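You operate a simulated robot arm through the tools that you are given. There is no shell and no other tool. Be economical: measure what you need, move in short steps, check, and stop when the job is done.

The job below is to be done with a simulated robot arm. You get a single attempt, and the scene is never put back.

TASK
Fetch the white tub and set it on top of the box with blue band.

Only the result counts: the job must be done as asked and must still hold three seconds after the hand-in. Knocking over, shifting, dropping, spilling or breaking anything else fails it.

THE ROBOT
A 7-joint arm with a two-finger parallel gripper, fixed in place. Base frame: the origin is at the foot of the arm, x ahead of it, y to its left, z up; the work surface is at about z = 0. Units: m, rad, N and s.
With the tool pointing down near the work surface it reaches from about 0.24 to 0.62 m from the base axis. Its first joint turns from -1.152 to 1.152 rad. Payload 2.6 kg.
The tool frame sits at the grasp point between the pads (the TCP): z along the fingers, y along the line on which they close. The tips reach 0.03 m beyond it. Largest opening 0.094 m; finger width 0.028, thickness 0.01; the body of the gripper, 0.05 by 0.096 m, starts 0.055 m behind the TCP.
Orientation is that of the tool frame in the base frame, as a unit quaternion [w, x, y, z]. With the fingers straight down and closing along the base's y, the tool's x points along the base's -x, its y along +y and its z along -z.

THE INTERFACE
- The arm moves only by the tool arm_command. Its argument "moves" is a list of rows, each a list of 5 numbers: the gripper command, from -1 (fully open) to 1 (shut), values between in proportion, then the shift along the base's x, y, z in cm, then the turn about the base's z in rad. In form: [[claw, dx, dy, dz, spin], ...]. A call has 1 to 10 rows; each row shifts and turns the commanded pose from where the row before left it. A row lasts 0.2 s, in which the tool goes at most 0.05 m and 0.15 rad; a call with a longer step from one row to the next is refused whole, and so is a gripper value outside its range. Where a pose cannot be reached the arm comes as near as it can. A force on the tool above 40 N (or 10 N above the force at the start of the call, whichever is more), or a blocked arm, ends the call early, and 0.2 s more pass. Each finger travels about 0.072 m/s and halts on what it meets, pressing with about 21 N; the grip force reading is that of the motor and also rises with nothing between the fingers. The clock runs only during rows and for 0.2 s after the last one: add rows that do not move to give the fingers time. It gives the time, the measured TCP pose, the force on the tool (base axes), the opening and the grip force at its end, in the units of the frame above (readings bear some noise).
- Cameras (640 x 400 px; columns grow to the right, rows downward): "scene" is fixed at [0.0223, 0.4208, 0.5646]; the picture's right is [-0.90, -0.44, 0.00], its down [-0.25, 0.51, -0.82] and it looks along [0.36, -0.74, -0.57] (base axes); focal length 343 px, centre (320, 200). "wrist" rides on the gripper at [-0.037, 0, -0.058] in the tool frame; the picture's right is [0.00, -1.00, 0.00], its down [0.97, 0.00, -0.24] and it looks along [0.24, 0.00, 0.97] (tool axes); focal length 218 px, centre (320, 200). There is no depth. A picture from a camera that has moved, and an enlarged one, comes with that camera's place and axes in the base frame and with its lens.
- capture(camera): a new picture of that camera. It takes no simulated time.
- zoom(camera, box): a new picture of the part [left, top, right, bottom] of that camera's present view, enlarged. It takes no simulated time.
- job_done(): hands the job in; it is judged then, once.

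Work in short steps. Places have to be worked out from the pictures, the camera data and where the tool is seen: move nearer, look again, correct. Check each grasp and each placing, and mend what went wrong. You have 90 turns and 46 pictures in all, those below and enlarged ones among them. Open the gripper and draw the arm clear of the work before you hand the job in, unless the task says otherwise; then end with one line.

The tools are called as a command line: name --pt "numbers of a row" for each row, then --argument value for the rest, lists and objects as JSON in quotes. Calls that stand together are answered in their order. arm_command: Moves the arm, as the interface text tells. Its arguments: {"type":"object","properties":{"moves":{"type":"array","items":{"type":"array","items":{"type":"number"}}}},"required":["moves"]} The other tools are called the same way: capture (camera) takes a picture; zoom (camera, box) takes an enlarged picture of a part of a camera's view; job_done () hands the job in.

At the start:

```text
clock: 0.0
ee_pos: [0.4247, -0.0814, 0.3365]
tcp_rot: [-0.001, 0.001, 1.0, 0.0]
contact_force: [0.5, -0.1, 0.1]
grip_width: 0.094
grip_force: 0.0
```

scene: 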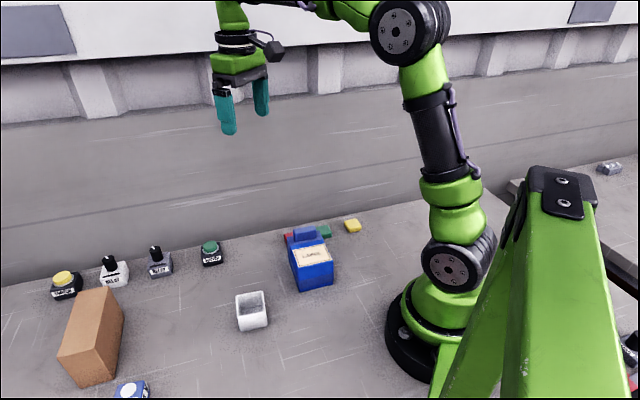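
wrist: 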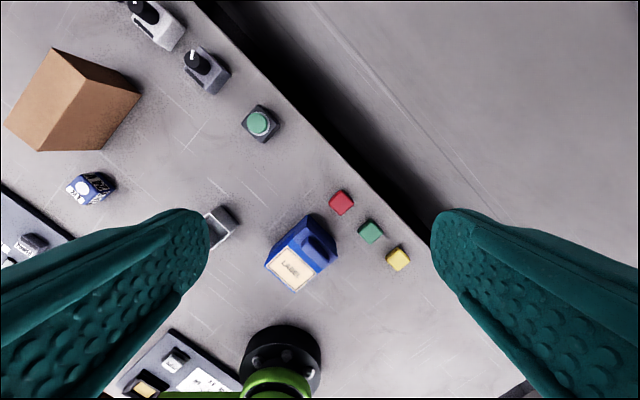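

I'll look closer at the candidates for the white tub and the box with the blue band.

zoom --camera "scene" --box '[40, 220, 360, 400]'

zoom --camera "wrist" --box '[0, 120, 340, 400]'

```text
2.00 times, centred on (200, 310) of scene
camera zoom: at [0.0223, 0.4208, 0.5646], right [-0.9, -0.44, 0.0], down [-0.25, 0.51, -0.82], along [0.36, -0.74, -0.57], focal length 686 px, centre (560, -20)
```

zoom: 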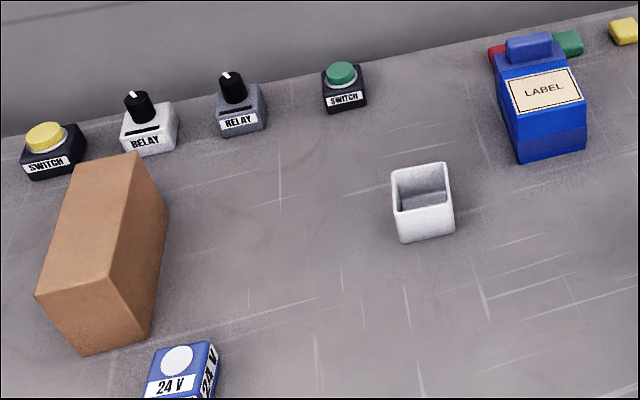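

```text
1.43 times, centred on (170, 260) of wrist
camera zoom: at [0.4613, -0.0825, 0.3926], right [0.0, -1.0, 0.0], down [-0.97, 0.0, 0.24], along [-0.24, 0.0, -0.97], focal length 312 px, centre (534, 114)
```

zoom: 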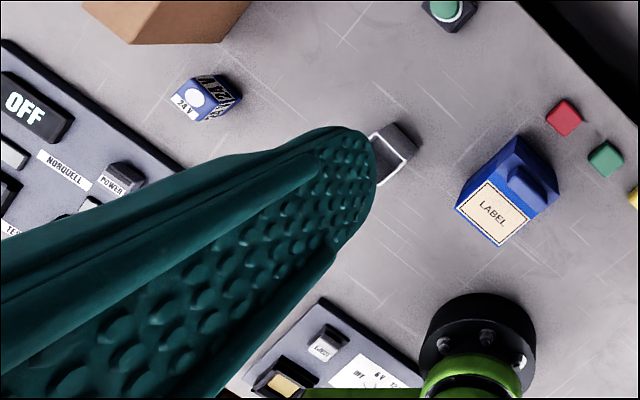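

The tub is at about (0.31, 0.11). No blue band is visible on any box yet, so I'll move the arm at height toward the left to survey more of the bench.

arm_command --pt "-1 0 4.5 1 0" --pt "-1 0 4.5 1 0" --pt "-1 0 4.5 1 0" --pt "-1 0 4.5 1 0" --pt "-1 0 4.5 0 0" --pt "-1 0 4.5 0 0"

capture --camera "wrist"

capture --camera "scene"

```text
clock: 1.4
ee_pos: [0.4248, 0.1891, 0.3772]
tcp_rot: [0.0, 0.0, 1.0, 0.0]
contact_force: [-1.3, 0.1, -0.1]
grip_width: 0.094
grip_force: 0.1
```

```text
41 pictures are left
camera wrist: at [0.4615, 0.1892, 0.4329], right [0.0, -1.0, 0.0], down [-0.97, 0.0, 0.24], along [-0.24, 0.0, -0.97], focal length 218 px, centre (320, 200)
```

wrist: 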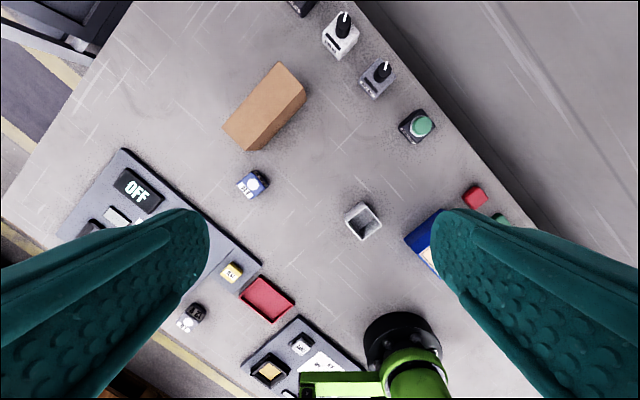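

```text
40 pictures are left
```

scene: 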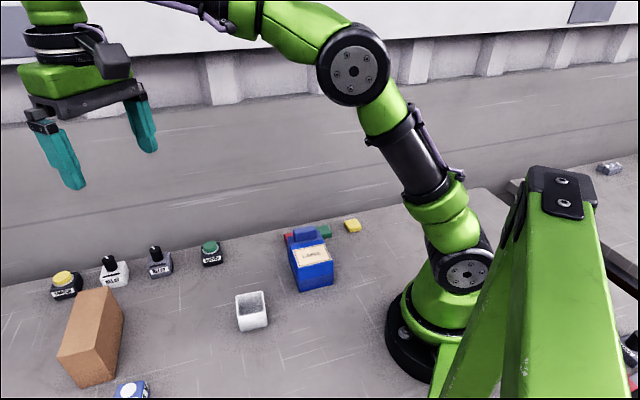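

I'll zoom on the 24 V block, the brown carton and the blue container.

zoom --camera "wrist" --box '[200, 40, 360, 220]'

zoom --camera "scene" --box '[270, 210, 370, 300]'

zoom --camera "scene" --box '[580, 320, 640, 400]'

```text
2.22 times, centred on (280, 130) of wrist
camera zoom: at [0.4615, 0.1892, 0.4329], right [0.0, -1.0, 0.0], down [-0.97, 0.0, 0.24], along [-0.24, 0.0, -0.97], focal length 485 px, centre (409, 356)
```

zoom: 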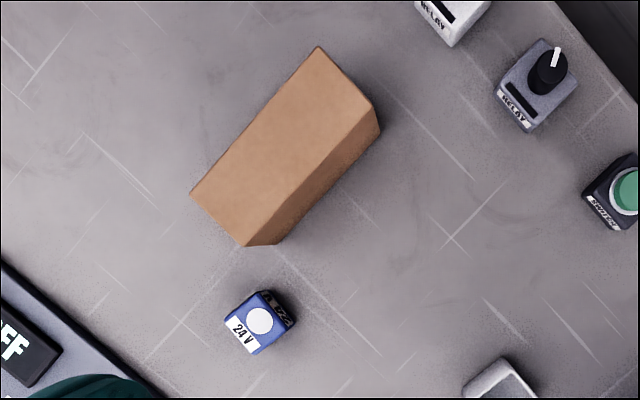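

```text
4.44 times, centred on (320, 255) of scene
camera zoom: at [0.0223, 0.4208, 0.5646], right [-0.9, -0.44, 0.0], down [-0.25, 0.51, -0.82], along [0.36, -0.74, -0.57], focal length 1525 px, centre (320, -44)
```

zoom: 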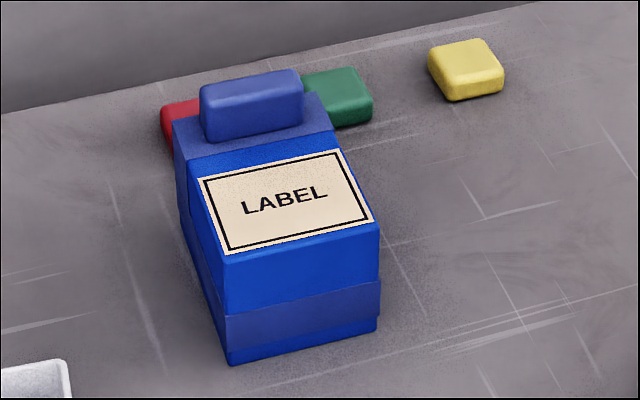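

```text
5.00 times, centred on (610, 360) of scene
camera zoom: at [0.0223, 0.4208, 0.5646], right [-0.9, -0.44, 0.0], down [-0.25, 0.51, -0.82], along [0.36, -0.74, -0.57], focal length 1716 px, centre (-1130, -600)
```

zoom: 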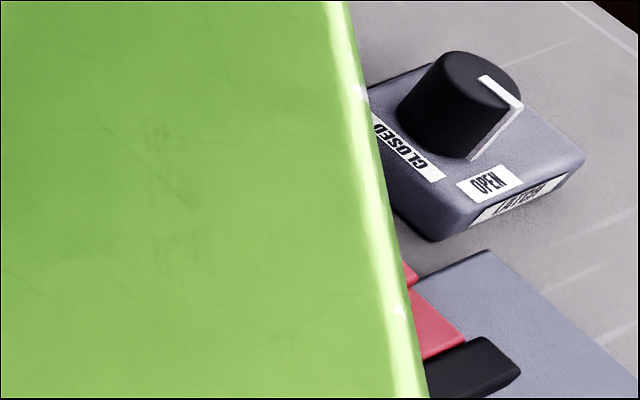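

The blue LABEL box carries a muted-blue band around it; that is the likely target. I'll move over it for a closer look at its top and the block on it.

arm_command --pt "-1 -1 -4.5 -1 0" --pt "-1 -1 -4.5 -1 0" --pt "-1 -1 -4.5 -1 0" --pt "-1 -1 -4.5 -1 0" --pt "-1 -1 -4.5 -1 0" --pt "-1 -1 -3 -2 0"

capture --camera "wrist"

```text
clock: 2.8
ee_pos: [0.3635, -0.0679, 0.3054]
tcp_rot: [0.0, 0.0, 1.0, 0.0]
contact_force: [0.2, 0.5, -0.4]
grip_width: 0.0938
grip_force: 0.1
```

```text
36 pictures are left
camera wrist: at [0.4008, -0.068, 0.3623], right [0.0, -1.0, 0.0], down [-0.97, 0.0, 0.24], along [-0.24, 0.0, -0.97], focal length 218 px, centre (320, 200)
```

wrist: 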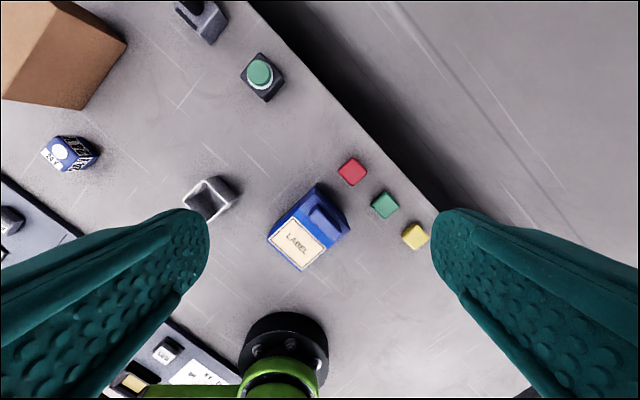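

zoom --camera "wrist" --box '[170, 150, 450, 300]'

```text
2.29 times, centred on (310, 225) of wrist
camera zoom: at [0.4008, -0.068, 0.3623], right [0.0, -1.0, 0.0], down [-0.97, 0.0, 0.24], along [-0.24, 0.0, -0.97], focal length 499 px, centre (343, 143)
```

zoom: 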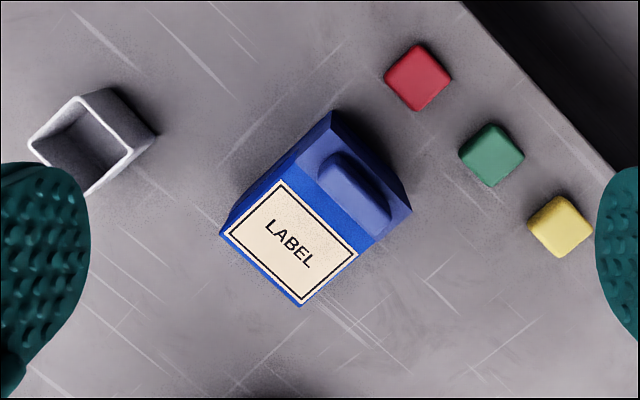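

The blue box is about 9 × 7 × 7.5 cm, centred at (0.28, -0.05), with a band and a block at its far end. To rule out a blue band on the carton's hidden faces, I'll look at it from its far side.

arm_command --pt "-1 1.1 4.6 0.5 0" --pt "-1 1.1 4.6 0.5 0" --pt "-1 1.1 4.6 0.5 0" --pt "-1 1.1 4.6 0.5 0" --pt "-1 1.1 4.6 0.5 0" --pt "-1 1.1 4.6 0.5 0" --pt "-1 1.1 4.6 0.5 0" --pt "-1 1.1 4.6 0.5 0" --pt "-1 1.1 4.6 0.5 0" --pt "-1 1.1 4.6 0.5 0"

capture --camera "wrist"

```text
clock: 5.0
ee_pos: [0.4316, 0.329, 0.3231]
tcp_rot: [0.002, -0.001, 1.0, 0.002]
contact_force: [0.1, -0.1, -0.8]
grip_width: 0.0938
grip_force: 0.0
out of reach, approached as far as the arm can: row 8, 9, 10
```

```text
34 pictures are left
camera wrist: at [0.4682, 0.3291, 0.379], right [0.0, -1.0, 0.0], down [-0.97, 0.0, 0.24], along [-0.24, 0.0, -0.97], focal length 218 px, centre (320, 200)
```

wrist: 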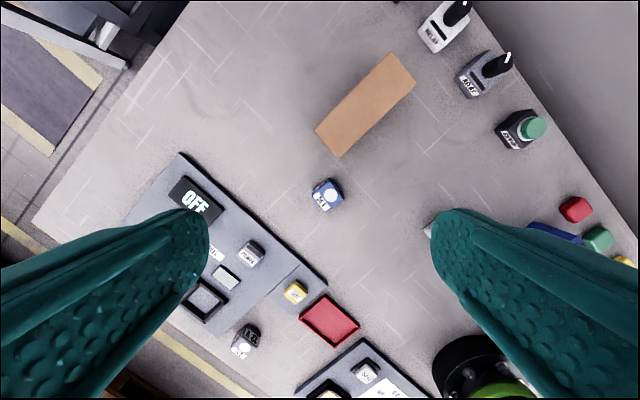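

The carton shows no band on its top or the sides seen, so the blue banded box is the target. I now move above the tub, turning the tool -0.79 rad to align the closing axis with the tub's sides.

arm_command --pt "-1 -1.9 -3.8 -0.5 -0.13" --pt "-1 -1.9 -3.8 -0.5 -0.13" --pt "-1 -1.9 -3.8 -1.0 -0.13" --pt "-1 -1.9 -3.8 -1.0 -0.13" --pt "-1 -1.9 -3.8 -1.5 -0.13" --pt "-1 -1.7 -3.5 -1.5 -0.14" --pt "-1 0 0 0 0"

capture --camera "wrist"

```text
clock: 6.6
ee_pos: [0.3289, 0.1047, 0.2628]
tcp_rot: [0.001, 0.385, 0.923, 0.0]
contact_force: [0.0, 0.2, -0.6]
grip_width: 0.094
grip_force: 0.1
out of reach, approached as far as the arm can: row 1
```

```text
33 pictures are left
camera wrist: at [0.3556, 0.0789, 0.3193], right [-0.71, -0.7, 0.0], down [-0.68, 0.69, 0.24], along [-0.17, 0.17, -0.97], focal length 218 px, centre (320, 200)
```

wrist: 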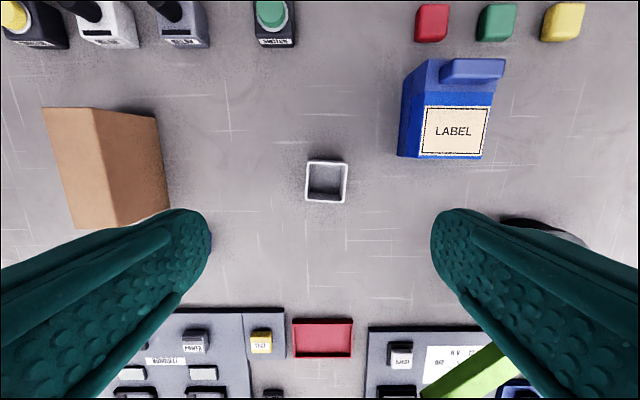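

Well aligned: the tub centre is at about (0.318, 0.104). I'll descend above it and check again.

arm_command --pt "-1 -1.1 0 -3 0" --pt "-1 0 0 -4.5 0" --pt "-1 0 0 -4.5 0" --pt "-1 0 0 -3.3 0" --pt "-1 0 0 0 0"

capture --camera "wrist"

zoom --camera "scene" --box '[180, 220, 340, 340]'

```text
clock: 7.8
ee_pos: [0.3225, 0.1039, 0.1091]
tcp_rot: [0.001, 0.385, 0.923, 0.0]
contact_force: [0.0, 0.3, -0.7]
grip_width: 0.0938
grip_force: 0.1
```

```text
32 pictures are left
camera wrist: at [0.3475, 0.0774, 0.1648], right [-0.71, -0.7, 0.0], down [-0.68, 0.69, 0.24], along [-0.17, 0.17, -0.97], focal length 218 px, centre (320, 200)
```

wrist: 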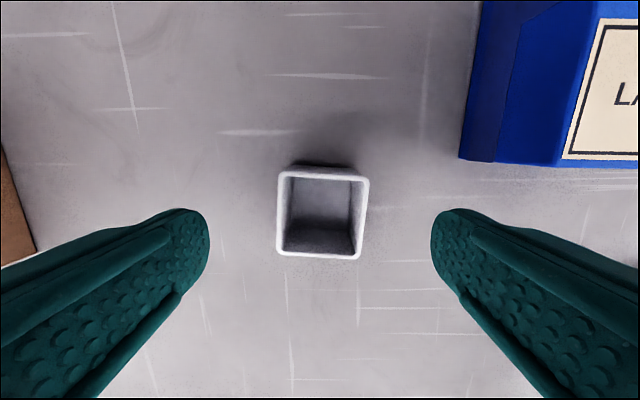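

```text
3.33 times, centred on (260, 280) of scene
camera zoom: at [0.0223, 0.4208, 0.5646], right [-0.9, -0.44, 0.0], down [-0.25, 0.51, -0.82], along [0.36, -0.74, -0.57], focal length 1144 px, centre (520, -67)
```

zoom: 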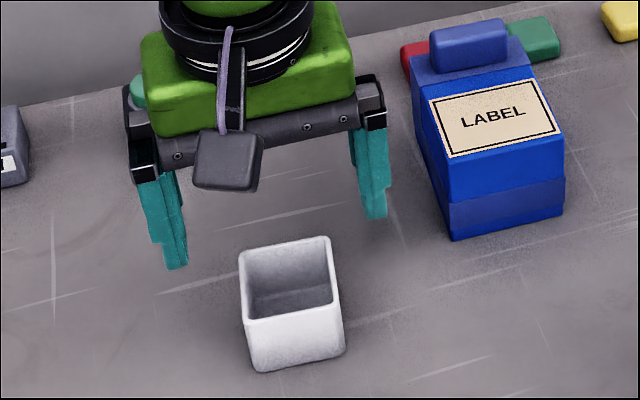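

The tub is centred between the fingers, with slight extra rotation. I descend to z ≈ 0.035 and close.

arm_command --pt "-1 0 0 -3 -0.06" --pt "-1 0 0 -3 0" --pt "-1 0 0 -1.4 0" --pt "-1 0 0 0 0" --pt "1 0 0 0 0" --pt "1 0 0 0 0" --pt "1 0 0 0 0" --pt "1 0 0 0 0" --pt "1 0 0 0 0"

capture --camera "wrist"

```text
clock: 9.8
ee_pos: [0.3197, 0.1066, 0.0373]
tcp_rot: [0.0, 0.412, 0.911, 0.0]
contact_force: [0.4, 0.2, 0.3]
grip_width: 0.0554
grip_force: 20.8
```

```text
30 pictures are left
camera wrist: at [0.3439, 0.0788, 0.0935], right [-0.75, -0.66, 0.0], down [-0.64, 0.73, 0.24], along [-0.16, 0.18, -0.97], focal length 218 px, centre (320, 200)
```

wrist: 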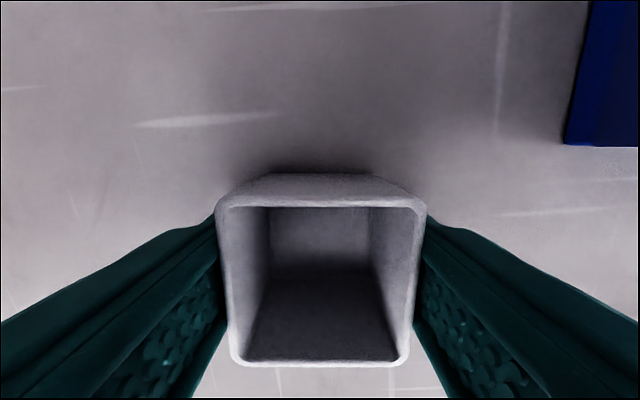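

Tub gripped (opening 0.055 m, 21 N). I lift straight up, then carry it over to the label area of the box.

arm_command --pt "1 0 0 2 0" --pt "1 0 0 4 0" --pt "1 0 0 5 0" --pt "1 0 0 5 0" --pt "1 -1 -3 0 0.03" --pt "1 -1 -4 0 0" --pt "1 -1.5 -4 0 0" --pt "1 -1.4 -3.9 0 0" --pt "1 0 0 0 0"

zoom --camera "scene" --box '[220, 180, 380, 300]'

capture --camera "wrist"

```text
clock: 11.8
ee_pos: [0.2739, -0.0412, 0.1943]
tcp_rot: [-0.001, 0.399, 0.917, 0.0]
contact_force: [-0.2, -0.9, -1.0]
grip_width: 0.0556
grip_force: 20.5
```

```text
3.33 times, centred on (300, 240) of scene
camera zoom: at [0.0223, 0.4208, 0.5646], right [-0.9, -0.44, 0.0], down [-0.25, 0.51, -0.82], along [0.36, -0.74, -0.57], focal length 1144 px, centre (387, 67)
```

zoom: 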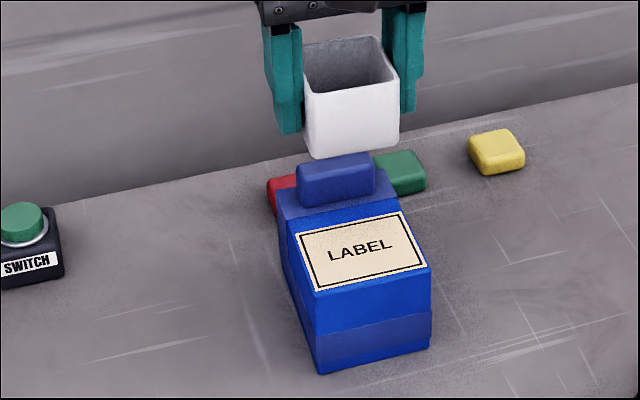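

```text
28 pictures are left
camera wrist: at [0.2984, -0.0679, 0.2511], right [-0.73, -0.68, 0.0], down [-0.66, 0.71, 0.24], along [-0.16, 0.18, -0.97], focal length 218 px, centre (320, 200)
```

wrist: 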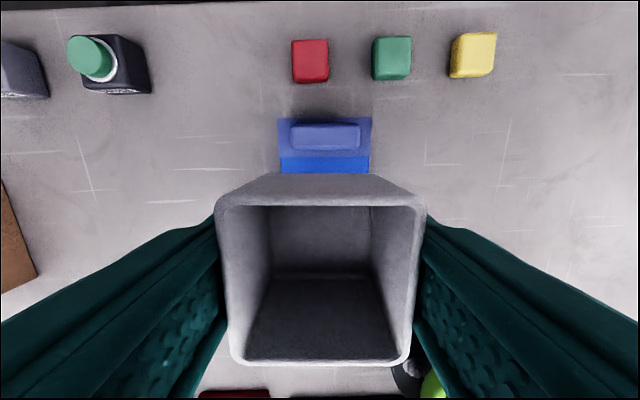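

The handle-block's front edge is about 5 mm behind the tub, and the tub should shift ~6 mm in -x to sit centred on the free label area. I shift, then lower to just above the top.

arm_command --pt "1 -0.6 0 0 0" --pt "1 0 0 -3 0" --pt "1 0 0 -3 0" --pt "1 0 0 -1.2 0" --pt "1 0 0 0 0"

zoom --camera "scene" --box '[260, 200, 360, 300]'

capture --camera "wrist"

```text
clock: 13.0
ee_pos: [0.2655, -0.0414, 0.1269]
tcp_rot: [0.0, 0.398, 0.917, 0.001]
contact_force: [0.4, 0.1, -0.6]
grip_width: 0.0556
grip_force: 21.4
```

```text
4.00 times, centred on (310, 250) of scene
camera zoom: at [0.0223, 0.4208, 0.5646], right [-0.9, -0.44, 0.0], down [-0.25, 0.51, -0.82], along [0.36, -0.74, -0.57], focal length 1373 px, centre (360, 0)
```

zoom: 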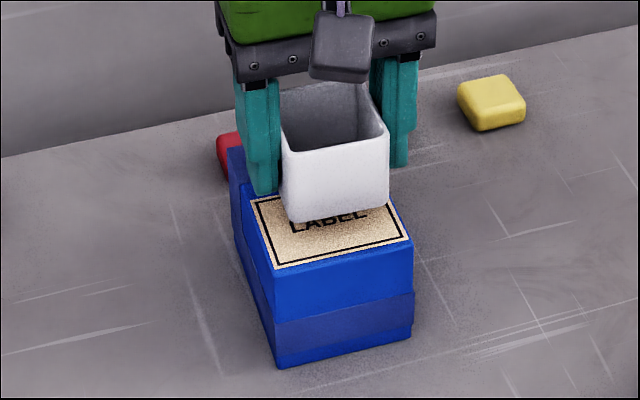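

```text
26 pictures are left
camera wrist: at [0.2908, -0.0687, 0.1823], right [-0.73, -0.68, 0.0], down [-0.66, 0.71, 0.24], along [-0.16, 0.18, -0.97], focal length 218 px, centre (320, 200)
```

wrist: 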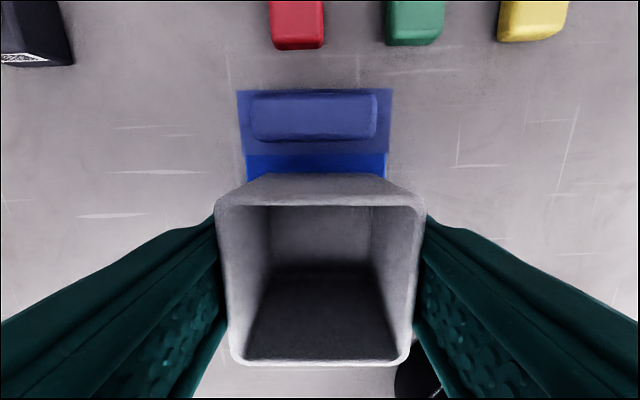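

The tub is well placed above the label area, clear of the handle, with its bottom about 1.5 cm above the top. I lower it slowly and watch the force.

arm_command --pt "1 0 0 -0.6 0" --pt "1 0 0 -0.4 0" --pt "1 0 0 -0.2 0" --pt "1 0 0 0 0"

zoom --camera "scene" --box '[260, 200, 360, 300]'

```text
clock: 14.0
ee_pos: [0.2639, -0.0409, 0.1136]
tcp_rot: [0.0, 0.399, 0.917, 0.0]
contact_force: [0.6, -0.7, -1.0]
grip_width: 0.0555
grip_force: 21.0
```

```text
4.00 times, centred on (310, 250) of scene
camera zoom: at [0.0223, 0.4208, 0.5646], right [-0.9, -0.44, 0.0], down [-0.25, 0.51, -0.82], along [0.36, -0.74, -0.57], focal length 1373 px, centre (360, 0)
```

zoom: 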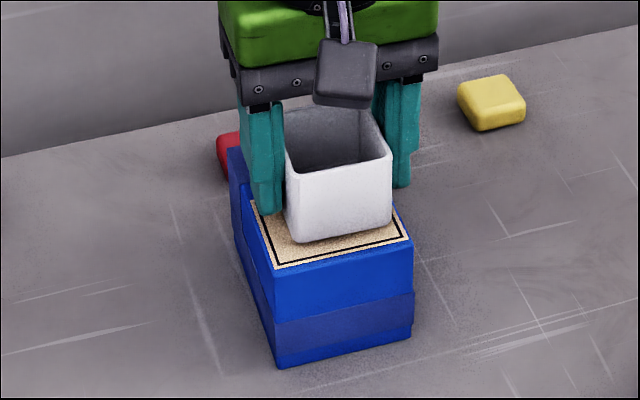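

Nearly touching (tub bottom ≈ 0.076). I continue in 1 mm steps.

arm_command --pt "1 0 0 -0.1 0" --pt "1 0 0 -0.1 0" --pt "1 0 0 0 0"

```text
clock: 14.8
ee_pos: [0.2635, -0.0417, 0.1112]
tcp_rot: [0.0, 0.398, 0.917, 0.0]
contact_force: [-0.7, -0.5, -0.1]
grip_width: 0.0555
grip_force: 21.5
```

zoom --camera "scene" --box '[280, 220, 340, 280]'

```text
6.67 times, centred on (310, 250) of scene
camera zoom: at [0.0223, 0.4208, 0.5646], right [-0.9, -0.44, 0.0], down [-0.25, 0.51, -0.82], along [0.36, -0.74, -0.57], focal length 2288 px, centre (387, -133)
```

zoom: 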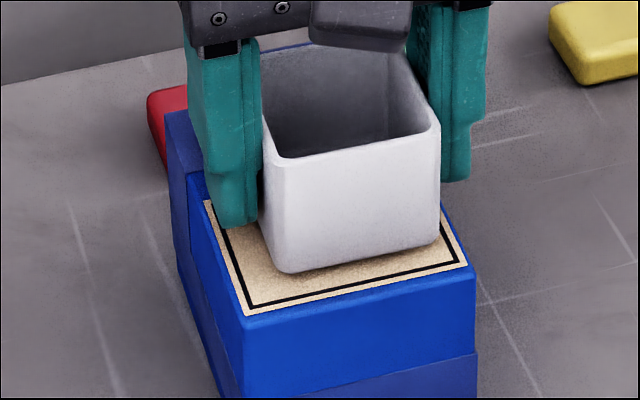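

No contact force yet; a few more 1 mm steps.

arm_command --pt "1 0 0 -0.1 0" --pt "1 0 0 -0.1 0" --pt "1 0 0 0 0"

```text
clock: 15.6
ee_pos: [0.2647, -0.043, 0.11]
tcp_rot: [0.001, 0.399, 0.917, 0.0]
contact_force: [0.7, -0.1, -0.2]
grip_width: 0.0556
grip_force: 20.7
```

arm_command --pt "1 0 0 -0.1 0" --pt "1 0 0 -0.1 0" --pt "1 0 0 0 0"

```text
clock: 16.4
ee_pos: [0.2638, -0.042, 0.1072]
tcp_rot: [0.0, 0.399, 0.917, 0.0]
contact_force: [-0.6, 0.3, 1.8]
grip_width: 0.0553
grip_force: 20.9
```

A small upward force (1.8 N) has appeared; one more millimetre to confirm contact.

arm_command --pt "1 0 0 -0.1 0" --pt "1 0 0 0 0"

zoom --camera "scene" --box '[280, 220, 340, 280]'

```text
clock: 17.0
ee_pos: [0.2649, -0.0425, 0.1061]
tcp_rot: [0.0, 0.399, 0.917, 0.001]
contact_force: [-5.2, -2.0, 16.4]
grip_width: 0.0557
grip_force: 21.0
```

```text
6.67 times, centred on (310, 250) of scene
camera zoom: at [0.0223, 0.4208, 0.5646], right [-0.9, -0.44, 0.0], down [-0.25, 0.51, -0.82], along [0.36, -0.74, -0.57], focal length 2288 px, centre (387, -133)
```

zoom: 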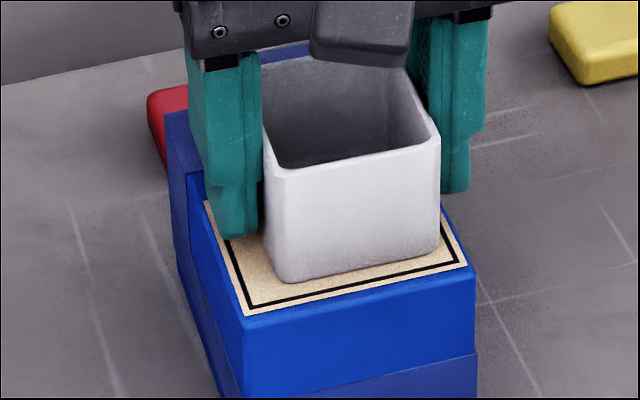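

Firm contact (16 N). I ease off about 1 mm and open the fingers gently.

arm_command --pt "1 0 0 0.08 0" --pt "1 0 0 0 0" --pt "0 0 0 0 0" --pt "-0.4 0 0 0 0" --pt "-0.7 0 0 0 0" --pt "-0.7 0 0 0 0" --pt "-0.7 0 0 0 0"

zoom --camera "scene" --box '[260, 200, 360, 300]'

```text
clock: 18.6
ee_pos: [0.2645, -0.0428, 0.1066]
tcp_rot: [0.0, 0.399, 0.917, 0.0]
contact_force: [-0.6, -0.3, -0.3]
grip_width: 0.0797
grip_force: 0.0
```

```text
4.00 times, centred on (310, 250) of scene
camera zoom: at [0.0223, 0.4208, 0.5646], right [-0.9, -0.44, 0.0], down [-0.25, 0.51, -0.82], along [0.36, -0.74, -0.57], focal length 1373 px, centre (360, 0)
```

zoom: 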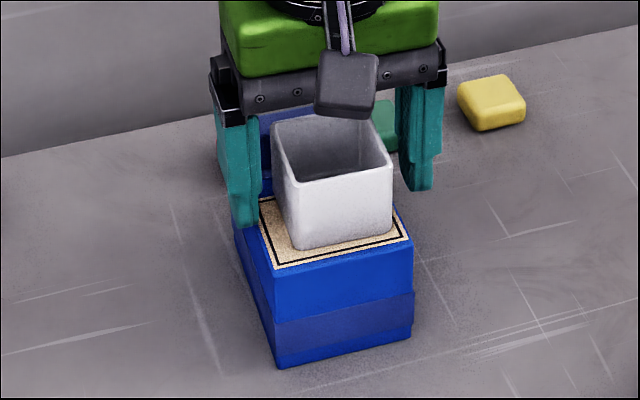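

The tub stands free on the box. I raise the arm straight up and then draw it clear.

arm_command --pt "-0.7 0 0 1.5 0" --pt "-0.7 0 0 3 0" --pt "-0.7 0 0 4 0" --pt "-0.7 0 0 4.5 0" --pt "-1 0 0 4.5 0" --pt "-1 3 3 1 0" --pt "-1 3 3 0 0" --pt "-1 0 0 0 0"

capture --camera "scene"

capture --camera "wrist"

```text
clock: 20.4
ee_pos: [0.3241, 0.0184, 0.2895]
tcp_rot: [0.0, 0.399, 0.917, 0.001]
contact_force: [-0.2, 0.0, 0.3]
grip_width: 0.0939
grip_force: 0.0
```

```text
21 pictures are left
```

scene: 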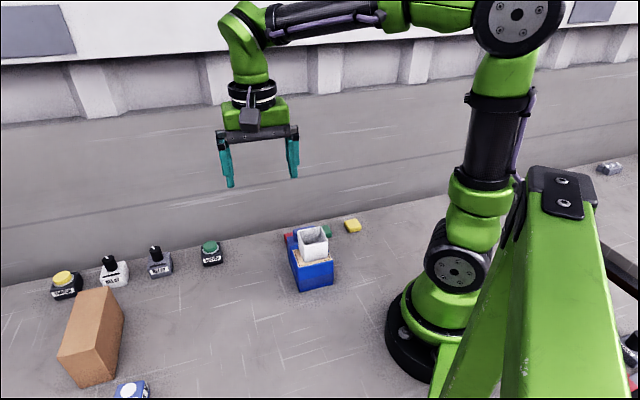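

```text
20 pictures are left
camera wrist: at [0.3501, -0.0083, 0.3463], right [-0.73, -0.68, 0.0], down [-0.66, 0.71, 0.24], along [-0.16, 0.18, -0.97], focal length 218 px, centre (320, 200)
```

wrist: 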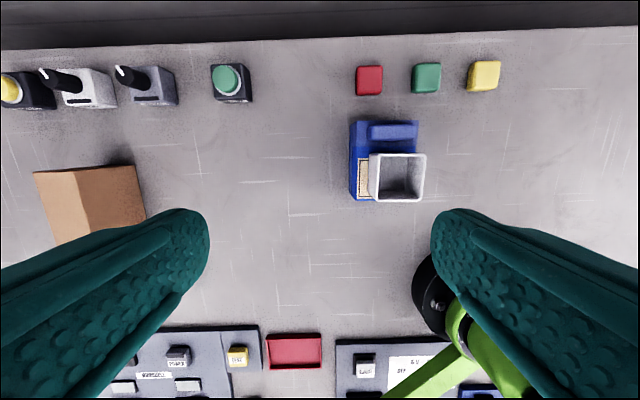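

The tub stands stably on the banded box, nothing else has moved, and the arm is clear with the gripper open, so I hand in.

job_done

```text
The job is handed in.
```

The white tub now stands on top of the blue box labelled "LABEL". I took it as the box with the blue band, since it was the only one where I saw one (two faces of the brown carton stayed out of view). The gripper is open, the arm is clear, and nothing else was disturbed.
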